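You operate a simulated robot arm through the tools that you are given. There is no shell and no other tool.

The job below is to be done with a simulated robot arm. You get a single attempt, and the scene is never put back.

## Task
Fit the can the yellow card asks for and lock it in.
Fine: It goes in the black dock; the blue can goes on the orange stand. Set down upright: blue can, what you pick out.

It is judged by the outcome, as a careful person would: the job done as asked, and still so three seconds after it is handed in. It fails if anything else is knocked over, pushed out of place, dropped, spilled or broken.

## Robot
A 6-joint arm with a three-finger gripper, fixed in place. Base frame: the origin is on the floor under the middle of its stand, x ahead of it, y to its left, z up. Units: m, rad, N and s.
It reaches about 1.213 m from its shoulder. Its first joint turns from -2.897 to 2.897 rad. Payload 4.89 kg.
The tool frame sits at the grasp point between the pads (the TCP): z along the fingers, y along the line on which they close. The tips reach 0.03 m beyond it. The gripper opens to 0.164 m; its body begins 0.125 m behind the TCP.
Orientation is that of the tool frame in the base frame, as a unit quaternion [x, y, z, w]. With the fingers straight down and closing along the base's y, the tool's x points along the base's -x, its y along +y and its z along -z.

## Interface
- The arm moves only by the tool jog_arm. Its argument "series" is a list of rows, each an object (a shift or turn left out is 0, a gripper value left out holds the last) with "offset": the shift along the tool's x, y, z in m, a list of three; "rotation": the turn, a rotation vector about the tool's x, y, z in rad, a list of three; "jaw": the closure, from 0 (fully open) to 1 (shut). In form: [{"offset": [dx, dy, dz], "rotation": [wx, wy, wz], "jaw": jaw}, ...]. A call has 1 to 20 rows; each row shifts and turns the commanded pose from where the row before left it, along the tool's axes as they then stand. Rows are played at 5 a second. More than 0.05 m and 0.15 rad between two rows, or a gripper value outside its range, and nothing of the call is played. A pose out of reach is approached as far as the arm can. The call stops where the force on the tool passes 40 N (or 10 N more than at its start, if that is more) or the arm is blocked; 0.2 s more then pass. The fingers move at their own pace (about 0.108 m/s each) and stop on an object; they squeeze with about 21 N. The grip force told is the motor's: it shows also when the fingers shut on nothing. Time passes only in rows, and 0.2 s behind the last, so rows that do not move let the fingers close. The reply holds the time, the measured pose of the TCP, the force on the tool along the base axes, the opening and the grip force, in the units named above and with some noise, with the torque about the TCP (base axes, N m) and any sound that the robot's microphone picked up.
- Cameras (640 x 400 px; columns grow to the right, rows downward): "scene" is fixed at [0.0488, 0.647, 1.4084]; the picture's right is [-0.42, -0.91, 0.00], its down [-0.40, 0.19, -0.90] and it looks along [0.81, -0.38, -0.44] (base axes); focal length 330 px, centre (320, 200). "wrist" rides on the gripper at [0.076, -0.002, -0.152] in the tool frame; the picture's right is [0.02, 1.00, 0.00], its down [-0.88, 0.02, -0.47] and it looks along [-0.47, 0.01, 0.88] (tool axes); focal length 247 px, centre (320, 200). There is no depth. A picture from a camera that has moved, and an enlarged one, comes with that camera's place and axes in the base frame and with its lens.
- capture(camera): a new picture of that camera. The clock stands still meanwhile.
- move_column(by): moves the trunk up (or, below 0, down) by that many m; the arm rides with it, the base frame stays. It gives what a move gives, with no picture.
- close_up(camera, box): a new picture of the part [left, top, right, bottom] of that camera's present view, enlarged. The clock stands still meanwhile.
- hand_in(): hands the job in; it is judged then, once.

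Nothing tells you positions but the pictures and the camera data. Unless the task says otherwise, let go and move clear before handing in.

The tools are called after "Call:" by a JSON object that holds its "name" and its "arguments". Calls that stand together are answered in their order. jog_arm: Moves the arm, as the interface text tells. Its arguments: {"type":"object","properties":{"series":{"type":"array","items":{"type":"object","properties":{"offset":{"type":"array","items":{"type":"number"}},"rotation":{"type":"array","items":{"type":"number"}},"jaw":{"type":"number"}}}}},"required":["series"]} The other tools are called the same way: move_column (by) moves the trunk up or down; capture (camera) takes a picture; close_up (camera, box) takes an enlarged picture of a part of a camera's view; hand_in () hands the job in.

At the start:

```text
t: 0.0
position: [0.5946, 0.3357, 1.1694]
tcp_rot: [0.0, 1.0, 0.001, 0.0]
contact_force: [0.0, 0.2, 0.4]
torque: [-0.01, -0.01, 0.0]
grip_width: 0.1639
grasp_force: 0.1
trunk travel left (down, up): [-0.175, 0.215]
```

scene: 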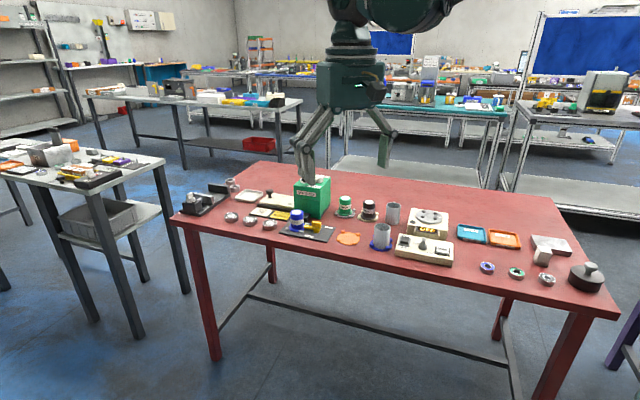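
wrist: 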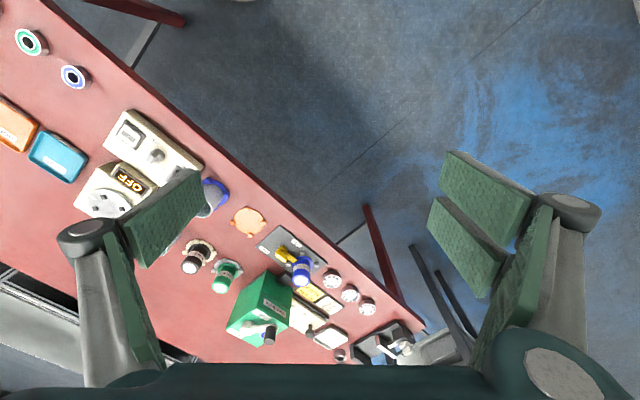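

I see a red table with many small items: cans (blue, green, black), a dock, an orange disc/stand, yellow card and so on. I'll take close-ups before moving anything.

Call:
{"name": "close_up", "arguments": {"camera": "scene", "box": [170, 160, 330, 260]}}

Call:
{"name": "close_up", "arguments": {"camera": "scene", "box": [320, 180, 480, 280]}}

Call:
{"name": "close_up", "arguments": {"camera": "scene", "box": [270, 180, 370, 260]}}

Call:
{"name": "close_up", "arguments": {"camera": "scene", "box": [450, 200, 610, 300]}}

Call:
{"name": "close_up", "arguments": {"camera": "wrist", "box": [160, 190, 430, 365]}}

```text
4.00 times, centred on (250, 210) of scene
camera zoom: at [0.0488, 0.647, 1.4084], right [-0.42, -0.91, 0.0], down [-0.4, 0.19, -0.9], along [0.81, -0.38, -0.44], focal length 1321 px, centre (600, 160)
```

zoom: 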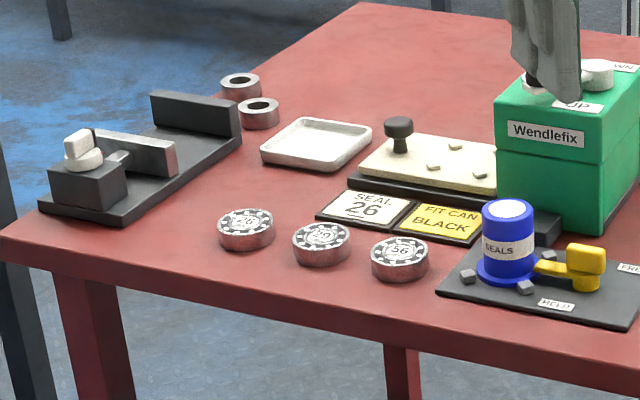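

```text
4.00 times, centred on (400, 230) of scene
camera zoom: at [0.0488, 0.647, 1.4084], right [-0.42, -0.91, 0.0], down [-0.4, 0.19, -0.9], along [0.81, -0.38, -0.44], focal length 1321 px, centre (0, 80)
```

zoom: 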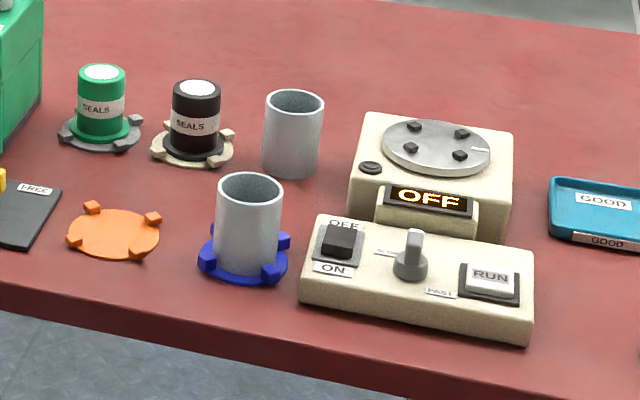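

```text
5.00 times, centred on (320, 220) of scene
camera zoom: at [0.0488, 0.647, 1.4084], right [-0.42, -0.91, 0.0], down [-0.4, 0.19, -0.9], along [0.81, -0.38, -0.44], focal length 1651 px, centre (320, 100)
```

zoom: 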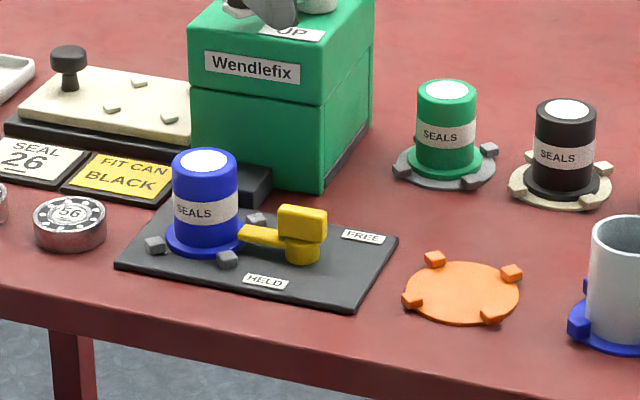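

```text
4.00 times, centred on (530, 250) of scene
camera zoom: at [0.0488, 0.647, 1.4084], right [-0.42, -0.91, 0.0], down [-0.4, 0.19, -0.9], along [0.81, -0.38, -0.44], focal length 1321 px, centre (-520, 0)
```

zoom: 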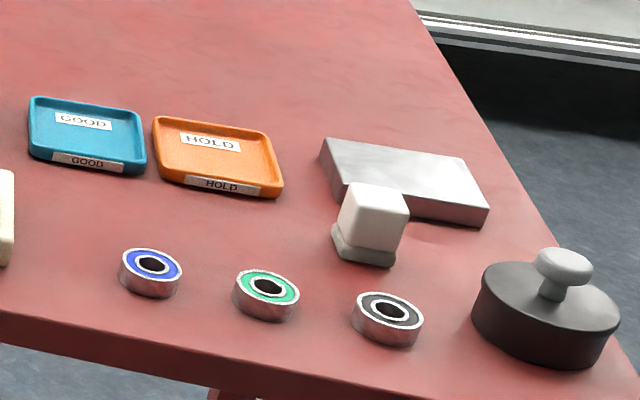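

```text
2.29 times, centred on (295, 278) of wrist
camera zoom: at [0.518, 0.3336, 1.3224], right [-0.02, 1.0, 0.0], down [0.88, 0.02, 0.47], along [0.47, 0.01, -0.88], focal length 564 px, centre (377, 23)
```

zoom: 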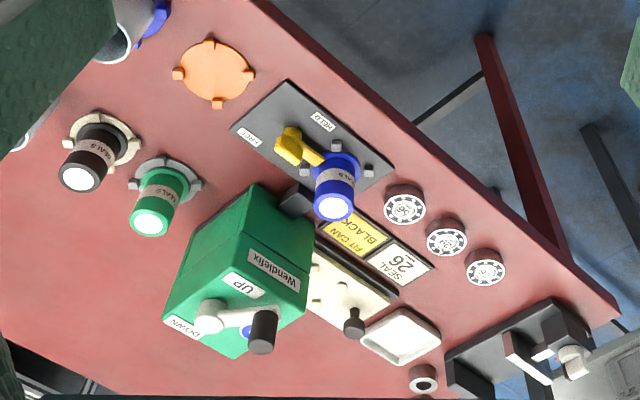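

The card reads "FIT CAN BLACK", so the black can goes into the black dock. The dock now holds the blue can, held by the yellow lever next to the FREE and HELD labels. I'll bring the wrist camera closer, staying well above the table, to measure positions.

Call:
{"name": "jog_arm", "arguments": {"series": [{"offset": [-0.035, -0.014, 0.018]}, {"offset": [-0.035, -0.014, 0.018]}, {"offset": [-0.035, -0.014, 0.018]}, {"offset": [-0.035, -0.014, 0.018]}, {"offset": [-0.035, -0.014, 0.018]}, {"offset": [0, 0, 0]}]}}

Call:
{"name": "capture", "arguments": {"camera": "wrist"}}

Call:
{"name": "capture", "arguments": {"camera": "scene"}}

```text
t: 1.4
position: [0.7708, 0.2651, 1.0801]
tcp_rot: [-0.001, 1.0, 0.0, 0.0]
contact_force: [1.2, -0.2, -0.9]
torque: [0.0, 0.1, 0.0]
grip_width: 0.1636
grasp_force: 0.0
trunk travel left (down, up): [-0.175, 0.215]
```

```text
taken
camera wrist: at [0.6945, 0.2635, 1.234], right [-0.02, 1.0, 0.0], down [0.88, 0.02, 0.47], along [0.47, 0.01, -0.88], focal length 247 px, centre (320, 200)
```

wrist: 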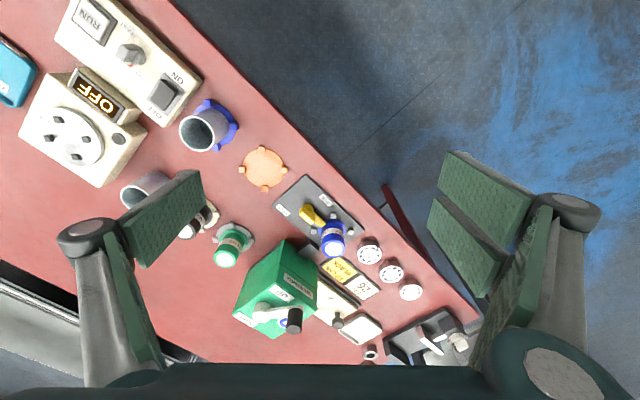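

```text
taken
```

scene: 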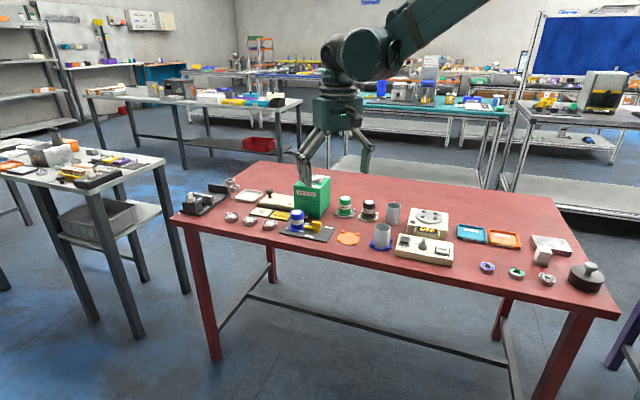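

Call:
{"name": "close_up", "arguments": {"camera": "wrist", "box": [260, 165, 388, 245]}}

Call:
{"name": "close_up", "arguments": {"camera": "wrist", "box": [170, 90, 330, 190]}}

Call:
{"name": "close_up", "arguments": {"camera": "wrist", "box": [170, 190, 330, 290]}}

Call:
{"name": "close_up", "arguments": {"camera": "scene", "box": [280, 200, 344, 240]}}

```text
5.00 times, centred on (324, 205) of wrist
camera zoom: at [0.6945, 0.2635, 1.234], right [-0.02, 1.0, 0.0], down [0.88, 0.02, 0.47], along [0.47, 0.01, -0.88], focal length 1235 px, centre (300, 175)
```

zoom: 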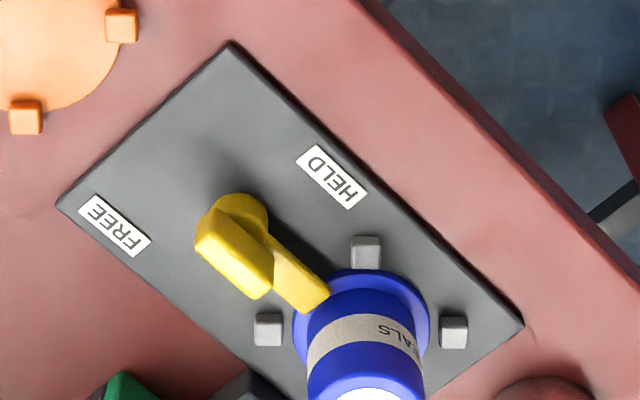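

```text
4.00 times, centred on (250, 140) of wrist
camera zoom: at [0.6945, 0.2635, 1.234], right [-0.02, 1.0, 0.0], down [0.88, 0.02, 0.47], along [0.47, 0.01, -0.88], focal length 988 px, centre (600, 440)
```

zoom: 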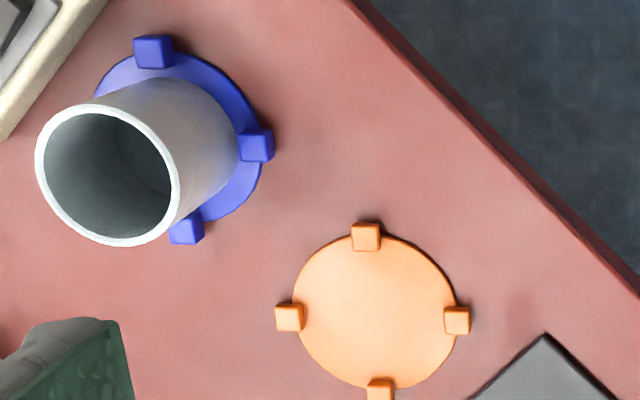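

```text
4.00 times, centred on (250, 240) of wrist
camera zoom: at [0.6945, 0.2635, 1.234], right [-0.02, 1.0, 0.0], down [0.88, 0.02, 0.47], along [0.47, 0.01, -0.88], focal length 988 px, centre (600, 40)
```

zoom: 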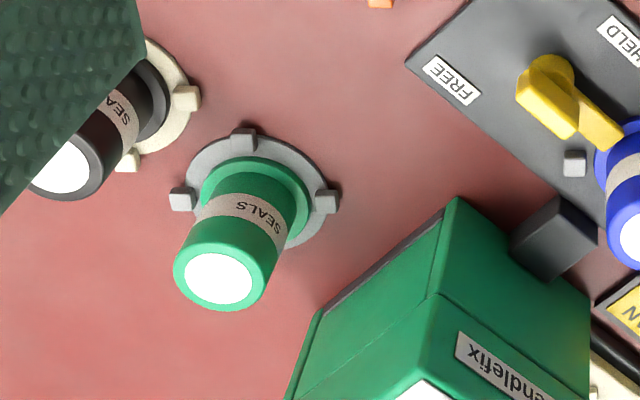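

```text
10.00 times, centred on (312, 220) of scene
camera zoom: at [0.0488, 0.647, 1.4084], right [-0.42, -0.91, 0.0], down [-0.4, 0.19, -0.9], along [0.81, -0.38, -0.44], focal length 3302 px, centre (400, 0)
```

zoom: 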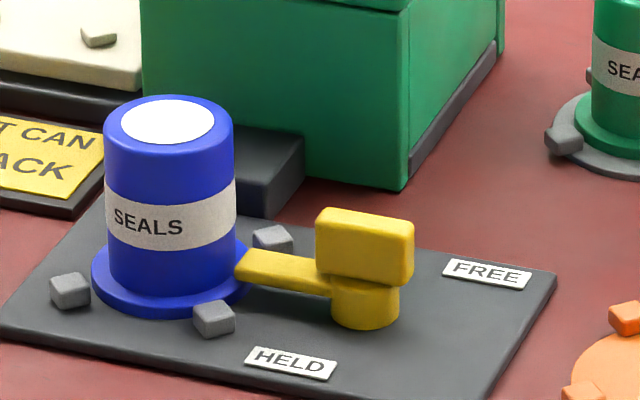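

The dock plate top is at about z 0.80. The blue can is near (0.995, 0.296), the lever hub is near (0.95, 0.24), and the press stands just behind the dock. I'll turn the tool about 45° to line up with the dock and come down a little for a clearer view.

Call:
{"name": "jog_arm", "arguments": {"series": [{"rotation": [0, 0, 0.13]}, {"rotation": [0, 0, 0.13]}, {"rotation": [0, 0, 0.13]}, {"rotation": [0, 0, 0.13]}, {"rotation": [0, 0, 0.13]}, {"rotation": [0, 0, 0.128]}, {"offset": [-0.0167, 0.0273, 0.02]}, {"offset": [-0.0167, 0.0273, 0.02]}, {"offset": [-0.0167, 0.0273, 0.02]}, {"offset": [-0.0167, 0.0273, 0.02]}, {"offset": [0, 0, 0]}]}}

Call:
{"name": "capture", "arguments": {"camera": "wrist"}}

Call:
{"name": "close_up", "arguments": {"camera": "scene", "box": [240, 80, 400, 180]}}

```text
t: 3.8
position: [0.8951, 0.2977, 0.9999]
tcp_rot: [0.379, 0.925, 0.0, 0.0]
contact_force: [0.6, 0.8, -0.3]
torque: [-0.01, 0.1, -0.02]
grip_width: 0.1639
grasp_force: 0.1
trunk travel left (down, up): [-0.175, 0.215]
```

```text
taken
camera wrist: at [0.8395, 0.3506, 1.1531], right [0.69, 0.73, 0.0], down [0.64, -0.6, 0.47], along [0.34, -0.32, -0.88], focal length 247 px, centre (320, 200)
```

wrist: 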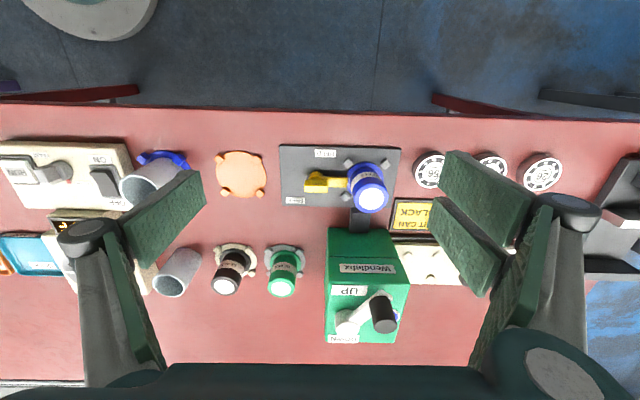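

```text
4.00 times, centred on (320, 130) of scene
camera zoom: at [0.0488, 0.647, 1.4084], right [-0.42, -0.91, 0.0], down [-0.4, 0.19, -0.9], along [0.81, -0.38, -0.44], focal length 1321 px, centre (320, 480)
```

zoom: 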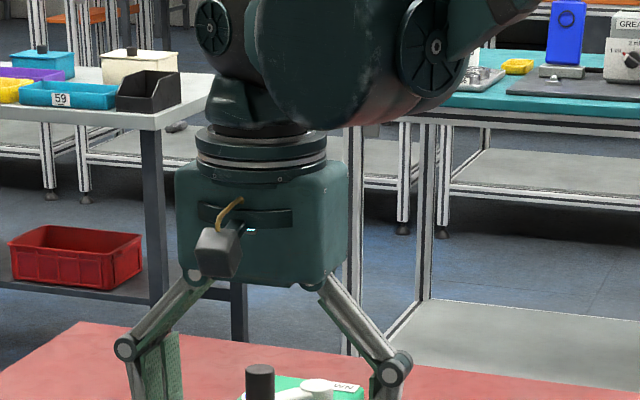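

The tool is now aligned with the table. Next I'll zoom in on the dock and lever.

Call:
{"name": "close_up", "arguments": {"camera": "wrist", "box": [270, 135, 414, 225]}}

Call:
{"name": "close_up", "arguments": {"camera": "wrist", "box": [290, 155, 354, 195]}}

Call:
{"name": "close_up", "arguments": {"camera": "wrist", "box": [190, 140, 318, 220]}}

Call:
{"name": "close_up", "arguments": {"camera": "wrist", "box": [150, 230, 310, 330]}}

```text
4.44 times, centred on (342, 180) of wrist
camera zoom: at [0.8395, 0.3506, 1.1531], right [0.69, 0.73, 0.0], down [0.64, -0.6, 0.47], along [0.34, -0.32, -0.88], focal length 1098 px, centre (222, 289)
```

zoom: 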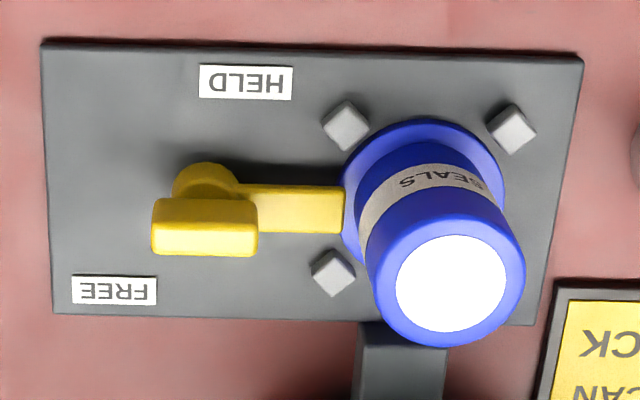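

```text
10.00 times, centred on (322, 175) of wrist
camera zoom: at [0.8395, 0.3506, 1.1531], right [0.69, 0.73, 0.0], down [0.64, -0.6, 0.47], along [0.34, -0.32, -0.88], focal length 2470 px, centre (300, 450)
```

zoom: 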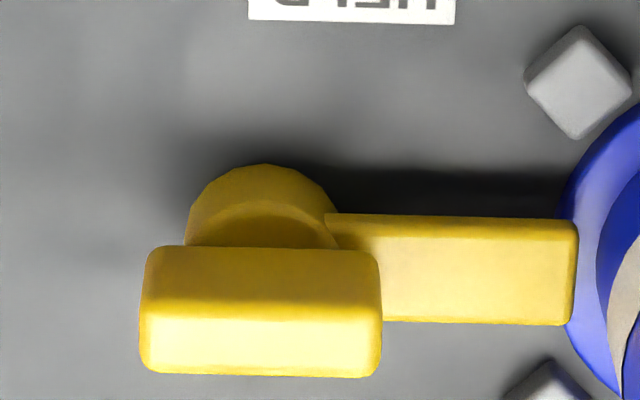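

```text
5.00 times, centred on (254, 180) of wrist
camera zoom: at [0.8395, 0.3506, 1.1531], right [0.69, 0.73, 0.0], down [0.64, -0.6, 0.47], along [0.34, -0.32, -0.88], focal length 1235 px, centre (650, 300)
```

zoom: 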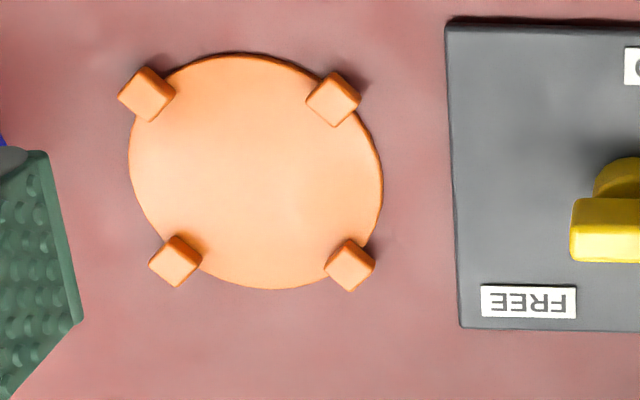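

```text
4.00 times, centred on (230, 280) of wrist
camera zoom: at [0.8395, 0.3506, 1.1531], right [0.69, 0.73, 0.0], down [0.64, -0.6, 0.47], along [0.34, -0.32, -0.88], focal length 988 px, centre (680, -120)
```

zoom: 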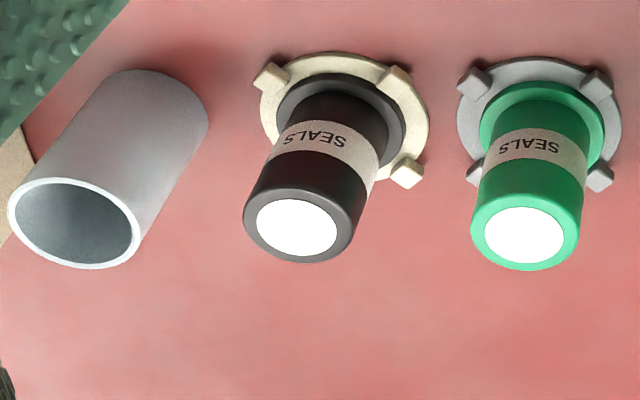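

Here is what the view shows:
- **Lever:** the hub is near (0.943, 0.245). Its handle block spans z 0.82–0.84, and its tongue rests on the blue can's flange, which is HELD.
- **Orange stand:** near (0.862, 0.163).
- **Black can:** near (0.961, 0.022).

I'll narrow the fingers, go above the hub and turn so they can close across the handle, then look again.

Call:
{"name": "jog_arm", "arguments": {"series": [{"offset": [0, 0, -0.03], "jaw": 0.75}, {"offset": [0, 0, 0]}, {"offset": [0, 0, 0]}, {"offset": [-0.0355, -0.002, 0]}, {"offset": [-0.0355, -0.002, 0]}, {"rotation": [0, 0, -0.1428]}, {"rotation": [0, 0, -0.1428]}, {"rotation": [0, 0, -0.1428]}, {"rotation": [0, 0, -0.1428]}, {"rotation": [0, 0, -0.1428]}, {"rotation": [0, 0, -0.1428]}, {"rotation": [0, 0, -0.1428]}, {"rotation": [0, 0, -0.1428]}, {"rotation": [0, 0, -0.1428]}, {"rotation": [0, 0, -0.1428]}, {"rotation": [0, 0, -0.1428]}, {"offset": [0, 0, 0]}]}}

Call:
{"name": "capture", "arguments": {"camera": "wrist"}}

Call:
{"name": "capture", "arguments": {"camera": "scene"}}

Call:
{"name": "close_up", "arguments": {"camera": "scene", "box": [240, 130, 400, 230]}}

```text
t: 7.4
position: [0.9411, 0.244, 1.0287]
tcp_rot: [-0.386, 0.922, 0.0, 0.0]
contact_force: [0.3, 0.5, -0.4]
torque: [0.0, -0.02, 0.02]
grip_width: 0.0411
grasp_force: 0.1
trunk travel left (down, up): [-0.175, 0.215]
```

```text
taken
camera wrist: at [0.8886, 0.1883, 1.1824], right [-0.73, 0.69, 0.0], down [0.6, 0.64, 0.47], along [0.32, 0.34, -0.88], focal length 247 px, centre (320, 200)
```

wrist: 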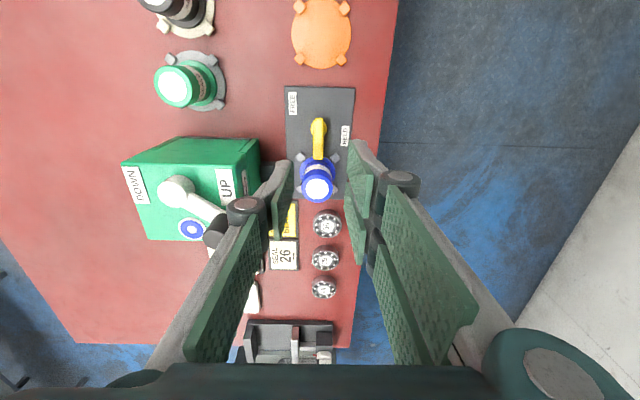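

```text
taken
```

scene: 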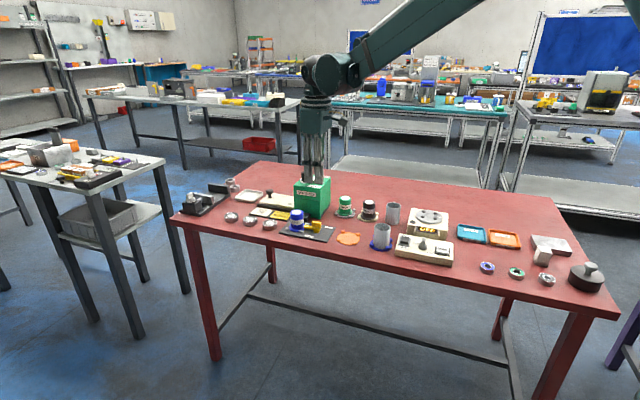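

```text
4.00 times, centred on (320, 180) of scene
camera zoom: at [0.0488, 0.647, 1.4084], right [-0.42, -0.91, 0.0], down [-0.4, 0.19, -0.9], along [0.81, -0.38, -0.44], focal length 1321 px, centre (320, 280)
```

zoom: 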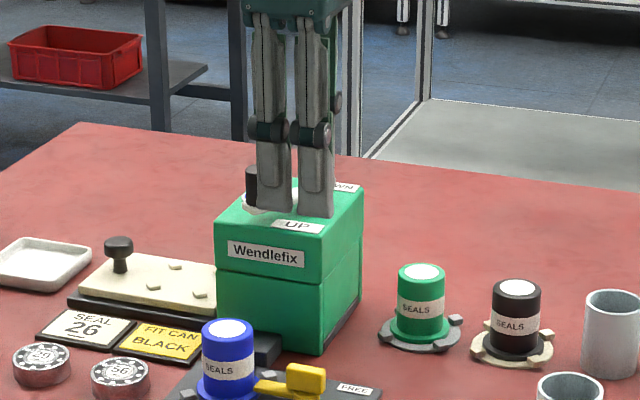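

The gripper is above the lever with its fingers set across the handle. I'll zoom in to refine the alignment before going down.

Call:
{"name": "close_up", "arguments": {"camera": "wrist", "box": [270, 80, 398, 160]}}

Call:
{"name": "close_up", "arguments": {"camera": "wrist", "box": [288, 110, 352, 150]}}

```text
5.00 times, centred on (334, 120) of wrist
camera zoom: at [0.8886, 0.1883, 1.1824], right [-0.73, 0.69, 0.0], down [0.6, 0.64, 0.47], along [0.32, 0.34, -0.88], focal length 1235 px, centre (250, 600)
```

zoom: 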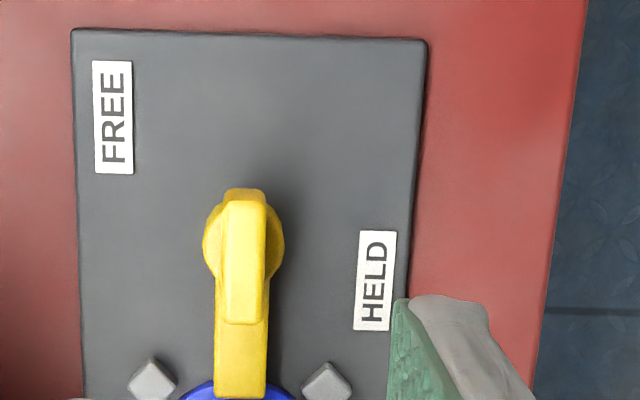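

```text
10.00 times, centred on (320, 130) of wrist
camera zoom: at [0.8886, 0.1883, 1.1824], right [-0.73, 0.69, 0.0], down [0.6, 0.64, 0.47], along [0.32, 0.34, -0.88], focal length 2470 px, centre (320, 900)
```

zoom: 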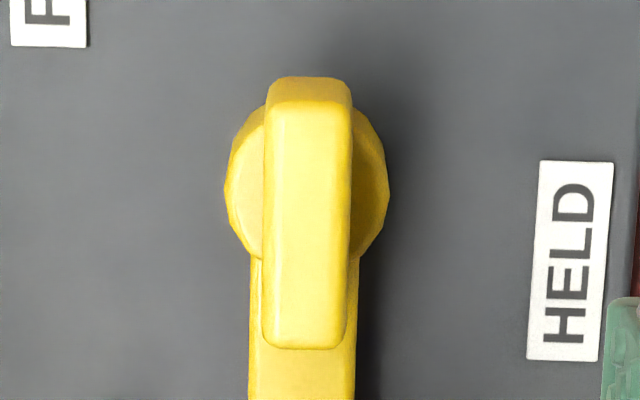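

The handle is within 2 mm of the tool axis. I'll go straight down around it in stages with the fingers at about a 4 cm gap.

Call:
{"name": "jog_arm", "arguments": {"series": [{"offset": [0, -0.0015, 0.04]}, {"offset": [0, 0, 0.04]}, {"offset": [0, 0, 0.03]}, {"offset": [0, 0, 0.02]}, {"offset": [0, 0, 0.015]}, {"offset": [0, 0, 0]}]}}

Call:
{"name": "capture", "arguments": {"camera": "wrist"}}

Call:
{"name": "close_up", "arguments": {"camera": "scene", "box": [260, 170, 360, 250]}}

```text
t: 8.8
position: [0.9444, 0.2419, 0.8863]
tcp_rot: [-0.386, 0.922, 0.0, -0.001]
contact_force: [-0.1, 0.8, -0.9]
torque: [-0.03, 0.01, 0.03]
grip_width: 0.0411
grasp_force: 0.0
trunk travel left (down, up): [-0.175, 0.215]
```

```text
taken
camera wrist: at [0.8914, 0.1866, 1.0383], right [-0.73, 0.69, 0.0], down [0.6, 0.64, 0.47], along [0.32, 0.34, -0.88], focal length 247 px, centre (320, 200)
```

wrist: 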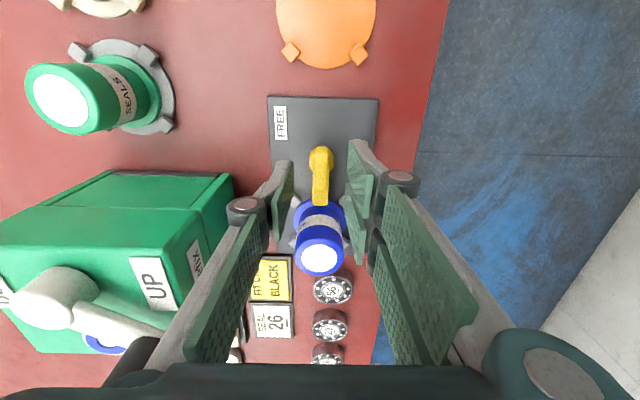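

```text
5.00 times, centred on (310, 210) of scene
camera zoom: at [0.0488, 0.647, 1.4084], right [-0.42, -0.91, 0.0], down [-0.4, 0.19, -0.9], along [0.81, -0.38, -0.44], focal length 1651 px, centre (370, 150)
```

zoom: 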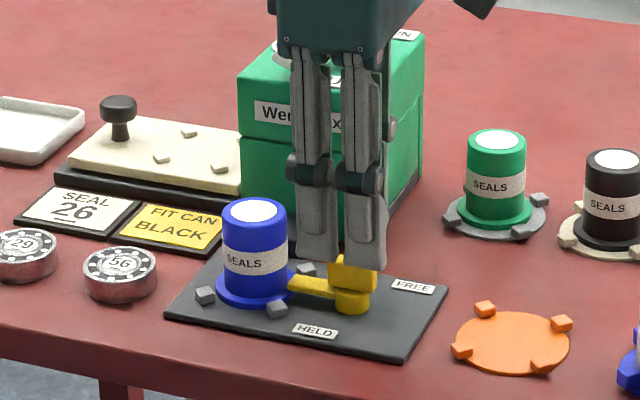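

Call:
{"name": "close_up", "arguments": {"camera": "wrist", "box": [256, 120, 384, 200]}}

```text
5.00 times, centred on (320, 160) of wrist
camera zoom: at [0.8914, 0.1866, 1.0383], right [-0.73, 0.69, 0.0], down [0.6, 0.64, 0.47], along [0.32, 0.34, -0.88], focal length 1235 px, centre (320, 400)
```

zoom: 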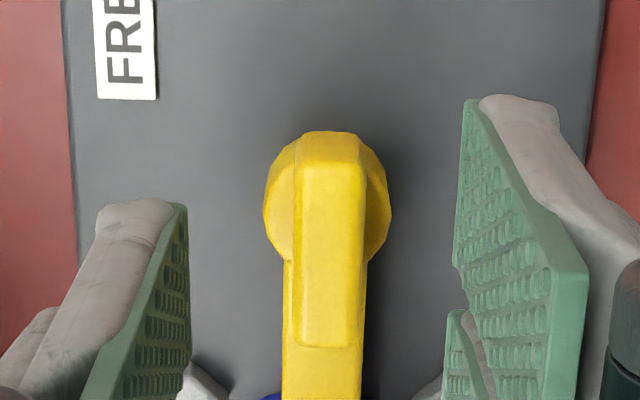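

The handle sits 2.5 mm off centre along the closing line. I'll correct that, lower to handle height and close gently.

Call:
{"name": "jog_arm", "arguments": {"series": [{"offset": [0, 0.0025, 0.014]}, {"offset": [0, 0, 0.0135]}, {"offset": [0, 0, 0]}]}}

Call:
{"name": "close_up", "arguments": {"camera": "wrist", "box": [256, 120, 384, 200]}}

Call:
{"name": "close_up", "arguments": {"camera": "scene", "box": [280, 200, 344, 240]}}

```text
t: 9.6
position: [0.9407, 0.2444, 0.8562]
tcp_rot: [-0.386, 0.922, 0.0, 0.0]
contact_force: [-0.1, 0.2, -0.1]
torque: [-0.01, 0.0, 0.02]
grip_width: 0.0409
grasp_force: 0.1
trunk travel left (down, up): [-0.175, 0.215]
```

```text
5.00 times, centred on (320, 160) of wrist
camera zoom: at [0.8889, 0.189, 1.0094], right [-0.73, 0.69, 0.0], down [0.6, 0.64, 0.47], along [0.32, 0.34, -0.88], focal length 1235 px, centre (320, 400)
```

zoom: 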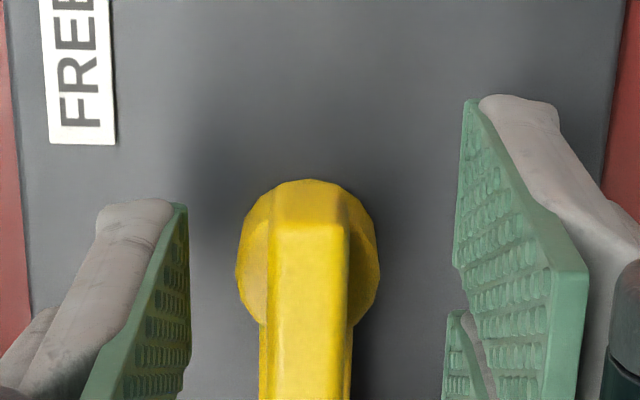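

```text
10.00 times, centred on (312, 220) of scene
camera zoom: at [0.0488, 0.647, 1.4084], right [-0.42, -0.91, 0.0], down [-0.4, 0.19, -0.9], along [0.81, -0.38, -0.44], focal length 3302 px, centre (400, 0)
```

zoom: 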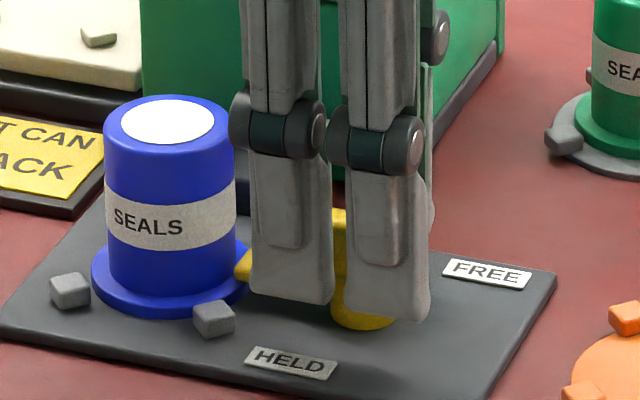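

The fingers straddle the handle above the hub, so I'll close on it.

Call:
{"name": "jog_arm", "arguments": {"series": [{"offset": [0, -0.001, 0], "jaw": 0.9}, {"jaw": 1.0}, {}, {}, {}]}}

Call:
{"name": "close_up", "arguments": {"camera": "wrist", "box": [256, 120, 384, 200]}}

```text
t: 10.8
position: [0.9414, 0.2434, 0.8561]
tcp_rot: [-0.386, 0.922, 0.0, 0.0]
contact_force: [12.7, -7.9, -1.5]
torque: [-0.06, -0.5, -0.24]
grip_width: 0.0117
grasp_force: 45.0
trunk travel left (down, up): [-0.175, 0.215]
```

```text
5.00 times, centred on (320, 160) of wrist
camera zoom: at [0.8903, 0.1876, 1.0093], right [-0.73, 0.69, 0.0], down [0.61, 0.64, 0.47], along [0.33, 0.34, -0.88], focal length 1235 px, centre (320, 400)
```

zoom: 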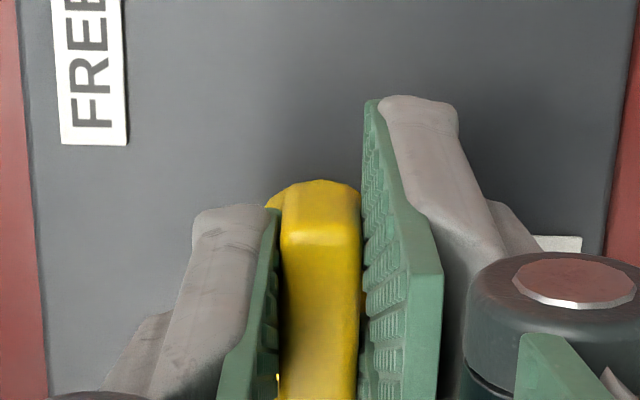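

The handle is gripped at a 12 mm width, with about 15 N of side load. I'll shift slightly to relieve it, then try a small clockwise turn toward FREE and watch the torque.

Call:
{"name": "jog_arm", "arguments": {"series": [{"offset": [0, -0.001, 0]}, {}]}}

```text
t: 11.4
position: [0.943, 0.2414, 0.8569]
tcp_rot: [-0.386, 0.923, 0.0, 0.0]
contact_force: [-1.2, -8.7, -10.4]
torque: [0.28, -0.43, -0.26]
grip_width: 0.0119
grasp_force: 45.1
trunk travel left (down, up): [-0.175, 0.215]
```

Call:
{"name": "jog_arm", "arguments": {"series": [{"rotation": [0, 0, 0.06]}, {"rotation": [0, 0, 0.06]}]}}

Call:
{"name": "close_up", "arguments": {"camera": "scene", "box": [280, 200, 344, 240]}}

Call:
{"name": "close_up", "arguments": {"camera": "wrist", "box": [256, 120, 384, 200]}}

```text
t: 12.0
position: [0.9421, 0.2429, 0.8563]
tcp_rot: [-0.33, 0.944, 0.0, 0.0]
contact_force: [-1.2, -4.0, -11.8]
torque: [-0.87, 1.02, -0.01]
grip_width: 0.0118
grasp_force: 44.8
trunk travel left (down, up): [-0.175, 0.215]
```

```text
10.00 times, centred on (312, 220) of scene
camera zoom: at [0.0488, 0.647, 1.4084], right [-0.42, -0.91, 0.0], down [-0.4, 0.19, -0.9], along [0.81, -0.38, -0.44], focal length 3302 px, centre (400, 0)
```

zoom: 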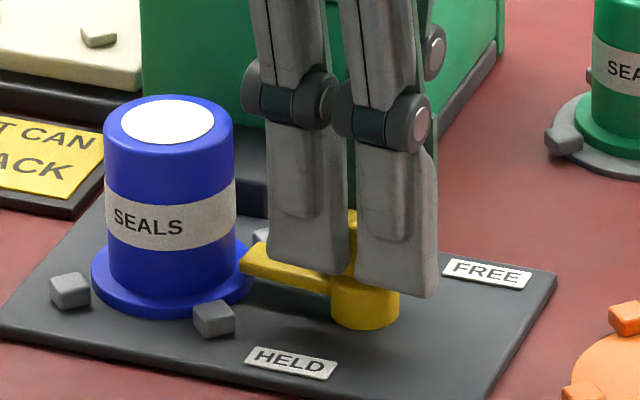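

```text
5.00 times, centred on (320, 160) of wrist
camera zoom: at [0.884, 0.1944, 1.0094], right [-0.64, 0.77, 0.0], down [0.68, 0.56, 0.47], along [0.36, 0.3, -0.88], focal length 1235 px, centre (320, 400)
```

zoom: 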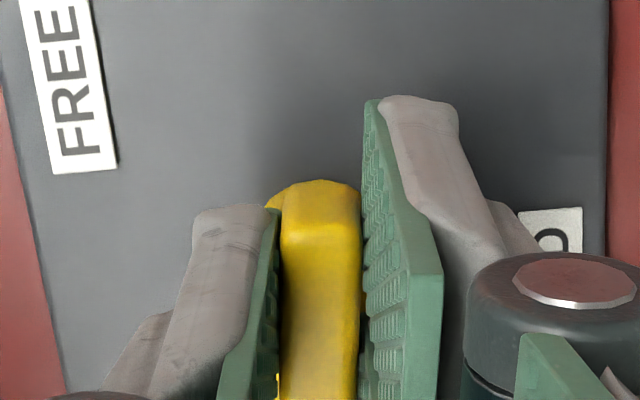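

The lever turns freely clockwise, so I'll continue while checking clearance to the can.

Call:
{"name": "jog_arm", "arguments": {"series": [{"rotation": [0, 0, 0.1]}, {"rotation": [0, 0, 0.1]}, {"rotation": [0, 0, 0.1]}, {"rotation": [0, 0, 0.1]}]}}

Call:
{"name": "close_up", "arguments": {"camera": "scene", "box": [280, 200, 344, 240]}}

```text
t: 13.0
position: [0.9418, 0.2432, 0.8562]
tcp_rot: [-0.135, 0.991, 0.0, 0.0]
contact_force: [4.3, 10.7, -9.4]
torque: [0.13, 0.5, -0.01]
grip_width: 0.0116
grasp_force: 44.9
trunk travel left (down, up): [-0.175, 0.215]
```

```text
10.00 times, centred on (312, 220) of scene
camera zoom: at [0.0488, 0.647, 1.4084], right [-0.42, -0.91, 0.0], down [-0.4, 0.19, -0.9], along [0.81, -0.38, -0.44], focal length 3302 px, centre (400, 0)
```

zoom: 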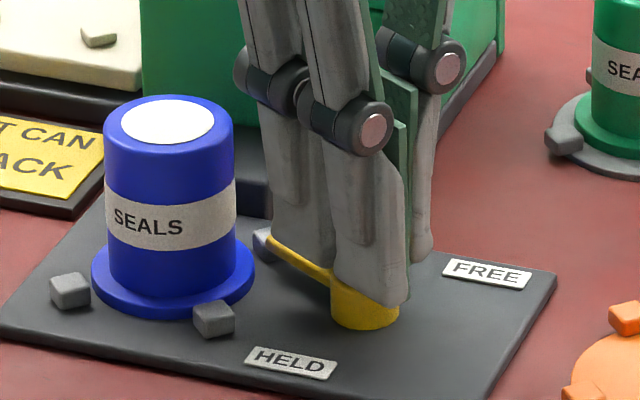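

Call:
{"name": "jog_arm", "arguments": {"series": [{"rotation": [0, 0, 0.1]}, {"rotation": [0, 0, 0.1]}, {"rotation": [0, 0, 0.1]}, {"rotation": [0, 0, 0.1]}]}}

Call:
{"name": "close_up", "arguments": {"camera": "scene", "box": [280, 200, 344, 240]}}

Call:
{"name": "capture", "arguments": {"camera": "wrist"}}

```text
t: 14.0
position: [0.9421, 0.2431, 0.8555]
tcp_rot: [0.065, 0.998, 0.0, 0.0]
contact_force: [-3.1, 22.8, -15.4]
torque: [0.45, -0.75, 0.04]
grip_width: 0.0119
grasp_force: 44.5
trunk travel left (down, up): [-0.175, 0.215]
```

```text
10.00 times, centred on (312, 220) of scene
camera zoom: at [0.0488, 0.647, 1.4084], right [-0.42, -0.91, 0.0], down [-0.4, 0.19, -0.9], along [0.81, -0.38, -0.44], focal length 3302 px, centre (400, 0)
```

zoom: 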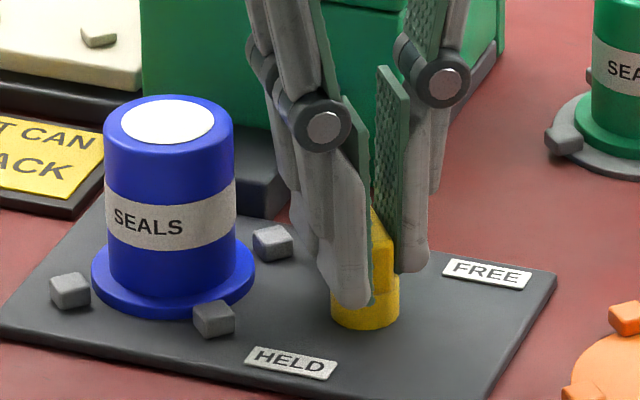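

```text
taken
camera wrist: at [0.8665, 0.2526, 1.0095], right [0.11, 0.99, 0.0], down [0.88, -0.09, 0.47], along [0.47, -0.05, -0.88], focal length 247 px, centre (320, 200)
```

wrist: 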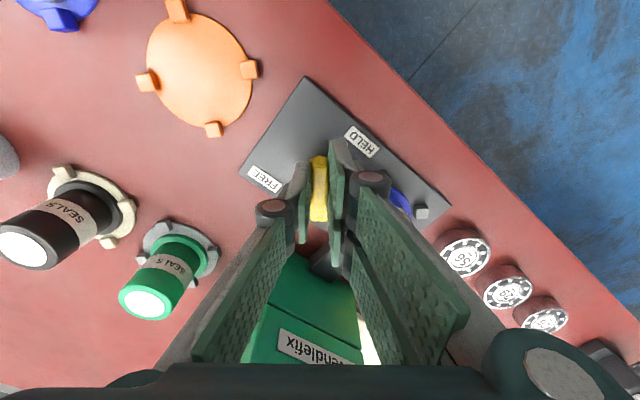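

The turn is at about 0.92 rad and a side load is building up. I'll nudge to relieve it and keep turning.

Call:
{"name": "jog_arm", "arguments": {"series": [{"offset": [0, 0.0012, 0.0008]}, {"rotation": [0, 0, 0.1]}, {"rotation": [0, 0, 0.1]}]}}

```text
t: 14.8
position: [0.9415, 0.2457, 0.8565]
tcp_rot: [0.164, 0.986, 0.0, 0.001]
contact_force: [-10.5, 19.8, 3.0]
torque: [0.73, 0.99, 0.04]
grip_width: 0.0117
grasp_force: 45.1
trunk travel left (down, up): [-0.175, 0.215]
```

Call:
{"name": "jog_arm", "arguments": {"series": [{"offset": [0.0012, 0.001, 0]}, {"rotation": [0, 0, 0.1]}, {"rotation": [0, 0, 0.1]}]}}

Call:
{"name": "close_up", "arguments": {"camera": "scene", "box": [280, 200, 344, 240]}}

Call:
{"name": "close_up", "arguments": {"camera": "wrist", "box": [240, 60, 400, 160]}}

```text
t: 15.6
position: [0.943, 0.245, 0.8556]
tcp_rot: [0.261, 0.965, -0.001, 0.001]
contact_force: [8.2, 11.3, 15.7]
torque: [0.65, 0.41, 0.02]
grip_width: 0.0118
grasp_force: 45.1
trunk travel left (down, up): [-0.175, 0.215]
```

```text
10.00 times, centred on (312, 220) of scene
camera zoom: at [0.0488, 0.647, 1.4084], right [-0.42, -0.91, 0.0], down [-0.4, 0.19, -0.9], along [0.81, -0.38, -0.44], focal length 3302 px, centre (400, 0)
```

zoom: 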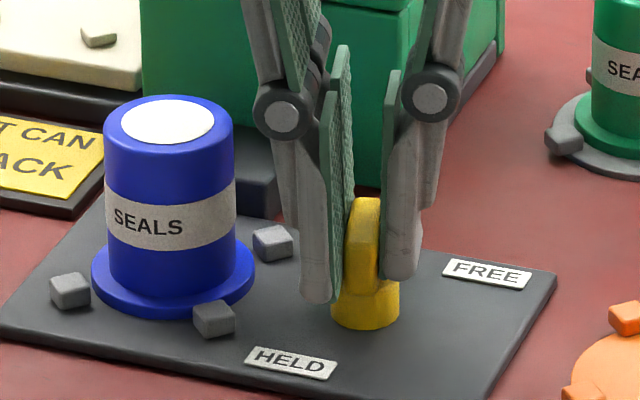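

```text
4.00 times, centred on (320, 110) of wrist
camera zoom: at [0.8756, 0.2823, 1.0093], right [0.49, 0.87, 0.0], down [0.77, -0.43, 0.47], along [0.41, -0.23, -0.88], focal length 988 px, centre (320, 560)
```

zoom: 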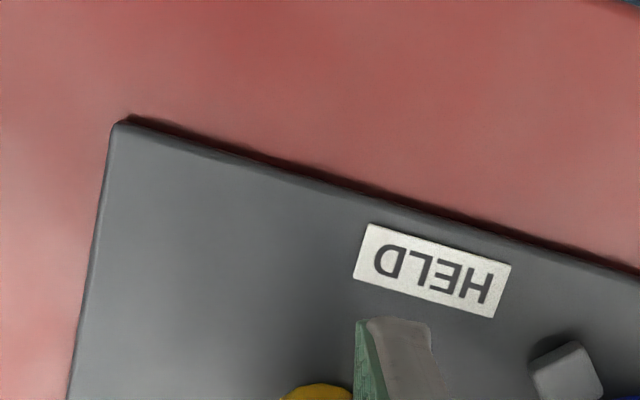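

Call:
{"name": "jog_arm", "arguments": {"series": [{"offset": [0, 0.0006, -0.0008]}, {"rotation": [0, 0, 0.09]}, {"rotation": [0, 0, 0.09]}, {"rotation": [0, 0, 0.07]}]}}

Call:
{"name": "close_up", "arguments": {"camera": "scene", "box": [280, 200, 344, 240]}}

Call:
{"name": "capture", "arguments": {"camera": "wrist"}}

```text
t: 16.6
position: [0.943, 0.2451, 0.8555]
tcp_rot: [0.38, 0.925, 0.0, 0.0]
contact_force: [11.9, 9.9, 10.6]
torque: [0.08, -0.48, 0.04]
grip_width: 0.0117
grasp_force: 44.9
trunk travel left (down, up): [-0.175, 0.215]
```

```text
10.00 times, centred on (312, 220) of scene
camera zoom: at [0.0488, 0.647, 1.4084], right [-0.42, -0.91, 0.0], down [-0.4, 0.19, -0.9], along [0.81, -0.38, -0.44], focal length 3302 px, centre (400, 0)
```

zoom: 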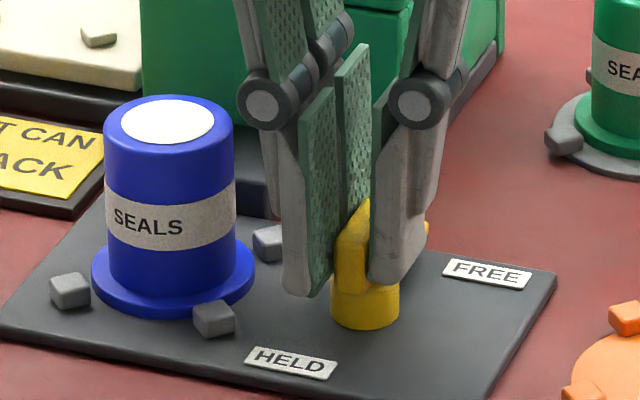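

```text
taken
camera wrist: at [0.8872, 0.2979, 1.0093], right [0.69, 0.73, 0.0], down [0.64, -0.61, 0.47], along [0.34, -0.33, -0.88], focal length 247 px, centre (320, 200)
```

wrist: 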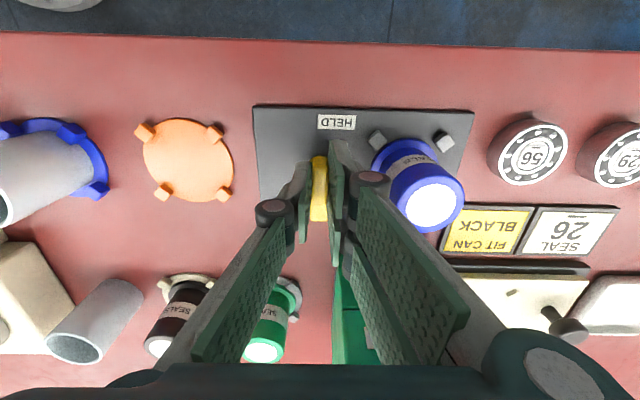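

The lever is now 90° clockwise and its tongue is clear of the can. I'll open just enough to release the handle, then rise straight up.

Call:
{"name": "jog_arm", "arguments": {"series": [{"jaw": 0.82}, {}, {}, {"offset": [0, 0, -0.015]}, {"offset": [0, 0, -0.03]}, {"offset": [0, 0, -0.045]}, {"offset": [0, 0, -0.045]}, {"offset": [0, 0, -0.04]}, {}]}}

Call:
{"name": "capture", "arguments": {"camera": "wrist"}}

Call:
{"name": "close_up", "arguments": {"camera": "scene", "box": [280, 200, 344, 240]}}

```text
t: 18.6
position: [0.9415, 0.2452, 1.0301]
tcp_rot: [0.379, 0.925, 0.0, 0.0]
contact_force: [-1.0, -0.4, 0.5]
torque: [0.01, -0.1, -0.02]
grip_width: 0.0295
grasp_force: 0.1
trunk travel left (down, up): [-0.175, 0.215]
```

```text
taken
camera wrist: at [0.8861, 0.2984, 1.1839], right [0.69, 0.73, 0.0], down [0.64, -0.6, 0.47], along [0.34, -0.32, -0.88], focal length 247 px, centre (320, 200)
```

wrist: 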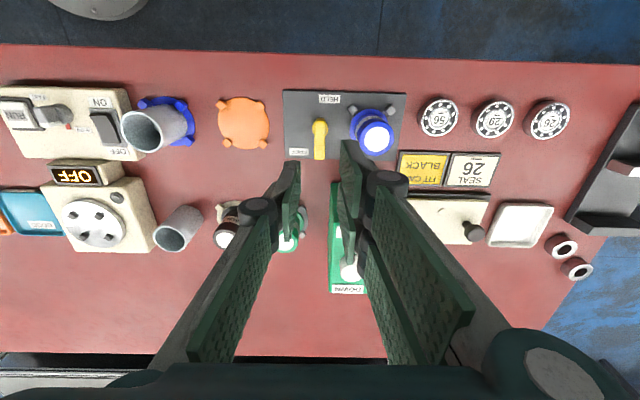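

```text
10.00 times, centred on (312, 220) of scene
camera zoom: at [0.0488, 0.647, 1.4084], right [-0.42, -0.91, 0.0], down [-0.4, 0.19, -0.9], along [0.81, -0.38, -0.44], focal length 3302 px, centre (400, 0)
```

zoom: 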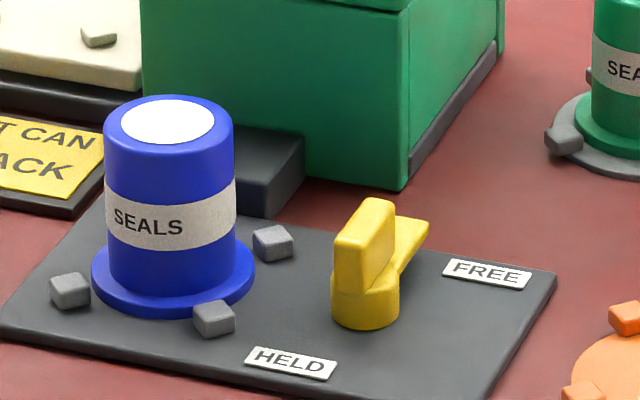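

The lever stays in FREE and nothing has shifted. Next I'll move over the blue can at a safe height, turn the fingers to close front-to-back, and open to about 8 cm.

Call:
{"name": "jog_arm", "arguments": {"series": [{"offset": [0, 0.036, 0], "jaw": 0.5}, {"offset": [0, 0.036, 0]}, {"rotation": [0, 0, -0.1428]}, {"rotation": [0, 0, -0.1428]}, {"rotation": [0, 0, -0.1428]}, {"rotation": [0, 0, -0.1428]}, {"rotation": [0, 0, -0.1428]}, {"rotation": [0, 0, -0.1428]}, {"rotation": [0, 0, -0.1428]}, {"rotation": [0, 0, -0.1428]}, {"rotation": [0, 0, -0.1428]}, {"rotation": [0, 0, -0.1428]}, {"rotation": [0, 0, -0.1428]}, {}]}}

Call:
{"name": "capture", "arguments": {"camera": "wrist"}}

Call:
{"name": "close_up", "arguments": {"camera": "wrist", "box": [256, 80, 384, 160]}}

Call:
{"name": "close_up", "arguments": {"camera": "scene", "box": [240, 130, 400, 230]}}

```text
t: 21.6
position: [0.9922, 0.2963, 1.0327]
tcp_rot: [-0.387, 0.922, 0.0, -0.001]
contact_force: [-0.2, 0.3, -0.1]
torque: [-0.03, 0.01, 0.03]
grip_width: 0.0822
grasp_force: 0.2
trunk travel left (down, up): [-0.175, 0.215]
```

```text
taken
camera wrist: at [0.94, 0.2418, 1.1852], right [-0.73, 0.69, 0.0], down [0.6, 0.64, 0.47], along [0.32, 0.34, -0.88], focal length 247 px, centre (320, 200)
```

wrist: 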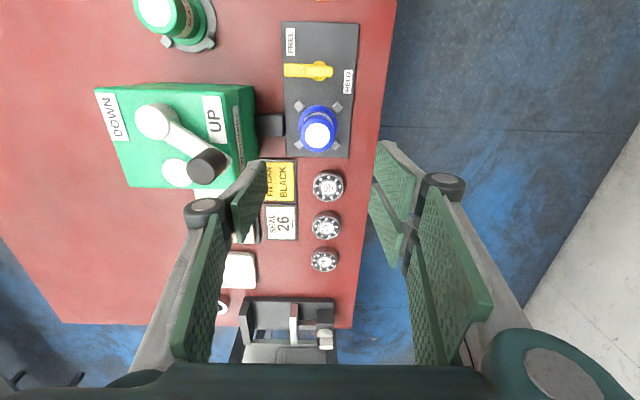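

```text
5.00 times, centred on (320, 120) of wrist
camera zoom: at [0.94, 0.2418, 1.1852], right [-0.73, 0.69, 0.0], down [0.6, 0.64, 0.47], along [0.32, 0.34, -0.88], focal length 1235 px, centre (320, 600)
```

zoom: 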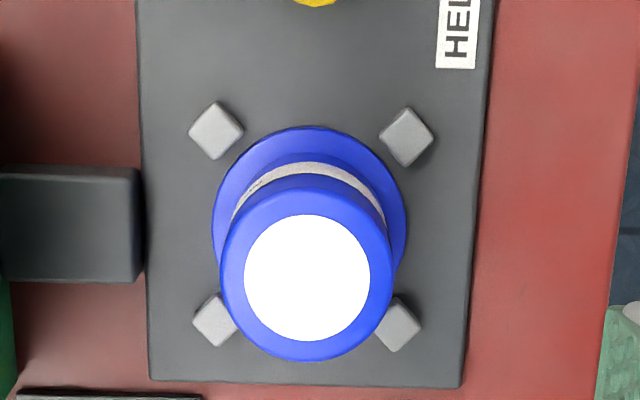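

```text
4.00 times, centred on (320, 180) of scene
camera zoom: at [0.0488, 0.647, 1.4084], right [-0.42, -0.91, 0.0], down [-0.4, 0.19, -0.9], along [0.81, -0.38, -0.44], focal length 1321 px, centre (320, 280)
```

zoom: 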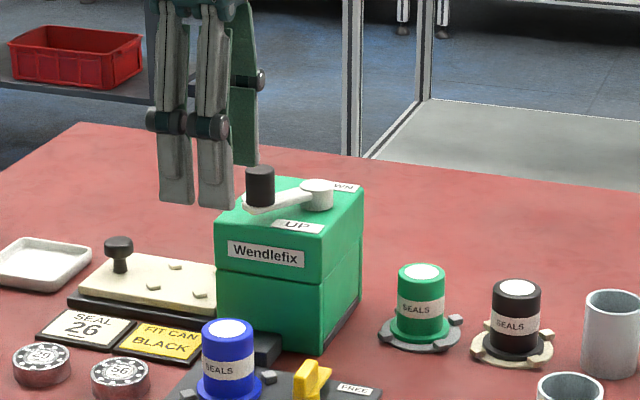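

The can and all four dock tabs are visible, and the can axis is about 3 mm off the tool axis. I'll correct that, narrow the opening to 66 mm for clearance to the press, and go down partway to check.

Call:
{"name": "jog_arm", "arguments": {"series": [{"offset": [0.001, -0.0033, 0], "jaw": 0.6}, {"offset": [0, 0, 0.03]}, {"offset": [0, 0, 0.03]}, {"offset": [0, 0, 0.03]}, {"offset": [0, 0, 0.025]}, {}]}}

Call:
{"name": "capture", "arguments": {"camera": "wrist"}}

Call:
{"name": "close_up", "arguments": {"camera": "wrist", "box": [240, 120, 400, 220]}}

Call:
{"name": "close_up", "arguments": {"camera": "scene", "box": [250, 160, 350, 240]}}

```text
t: 23.0
position: [0.9942, 0.2946, 0.9155]
tcp_rot: [-0.386, 0.922, 0.0, 0.0]
contact_force: [-0.1, -0.1, -0.2]
torque: [-0.02, 0.05, -0.06]
grip_width: 0.0655
grasp_force: 0.0
trunk travel left (down, up): [-0.175, 0.215]
```

```text
taken
camera wrist: at [0.9416, 0.2388, 1.0694], right [-0.73, 0.69, 0.0], down [0.6, 0.64, 0.47], along [0.32, 0.34, -0.88], focal length 247 px, centre (320, 200)
```

wrist: 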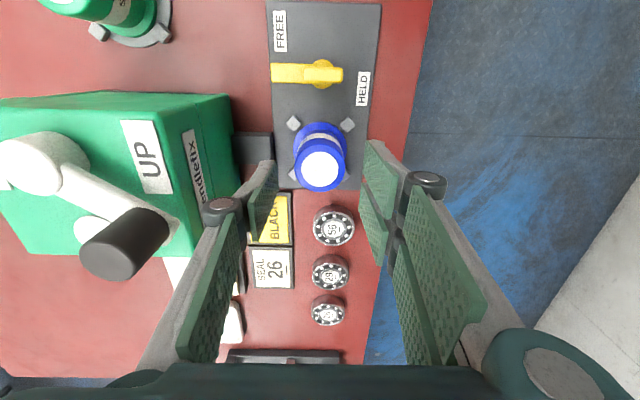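

```text
4.00 times, centred on (320, 170) of wrist
camera zoom: at [0.9416, 0.2388, 1.0694], right [-0.73, 0.69, 0.0], down [0.6, 0.64, 0.47], along [0.32, 0.34, -0.88], focal length 988 px, centre (320, 320)
```

zoom: 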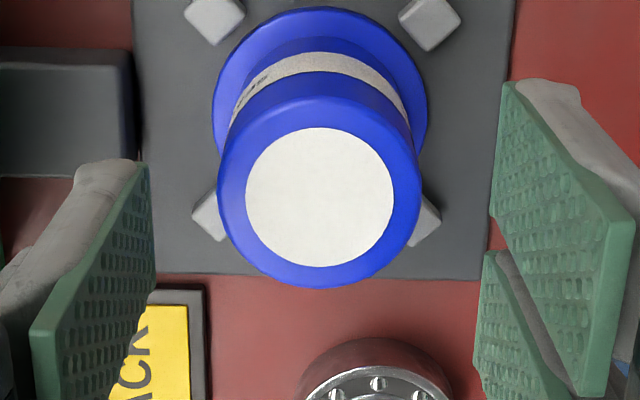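

```text
5.00 times, centred on (300, 200) of scene
camera zoom: at [0.0488, 0.647, 1.4084], right [-0.42, -0.91, 0.0], down [-0.4, 0.19, -0.9], along [0.81, -0.38, -0.44], focal length 1651 px, centre (420, 200)
```

zoom: 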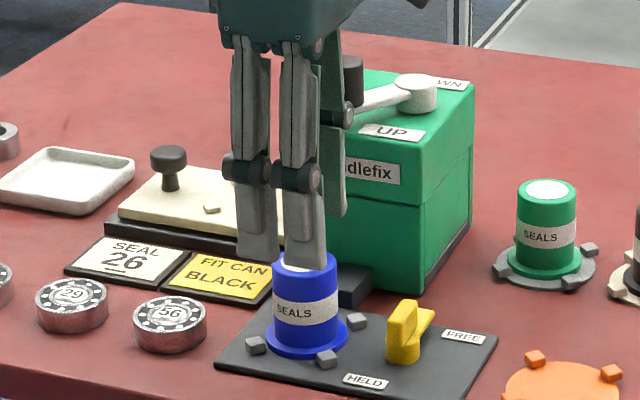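

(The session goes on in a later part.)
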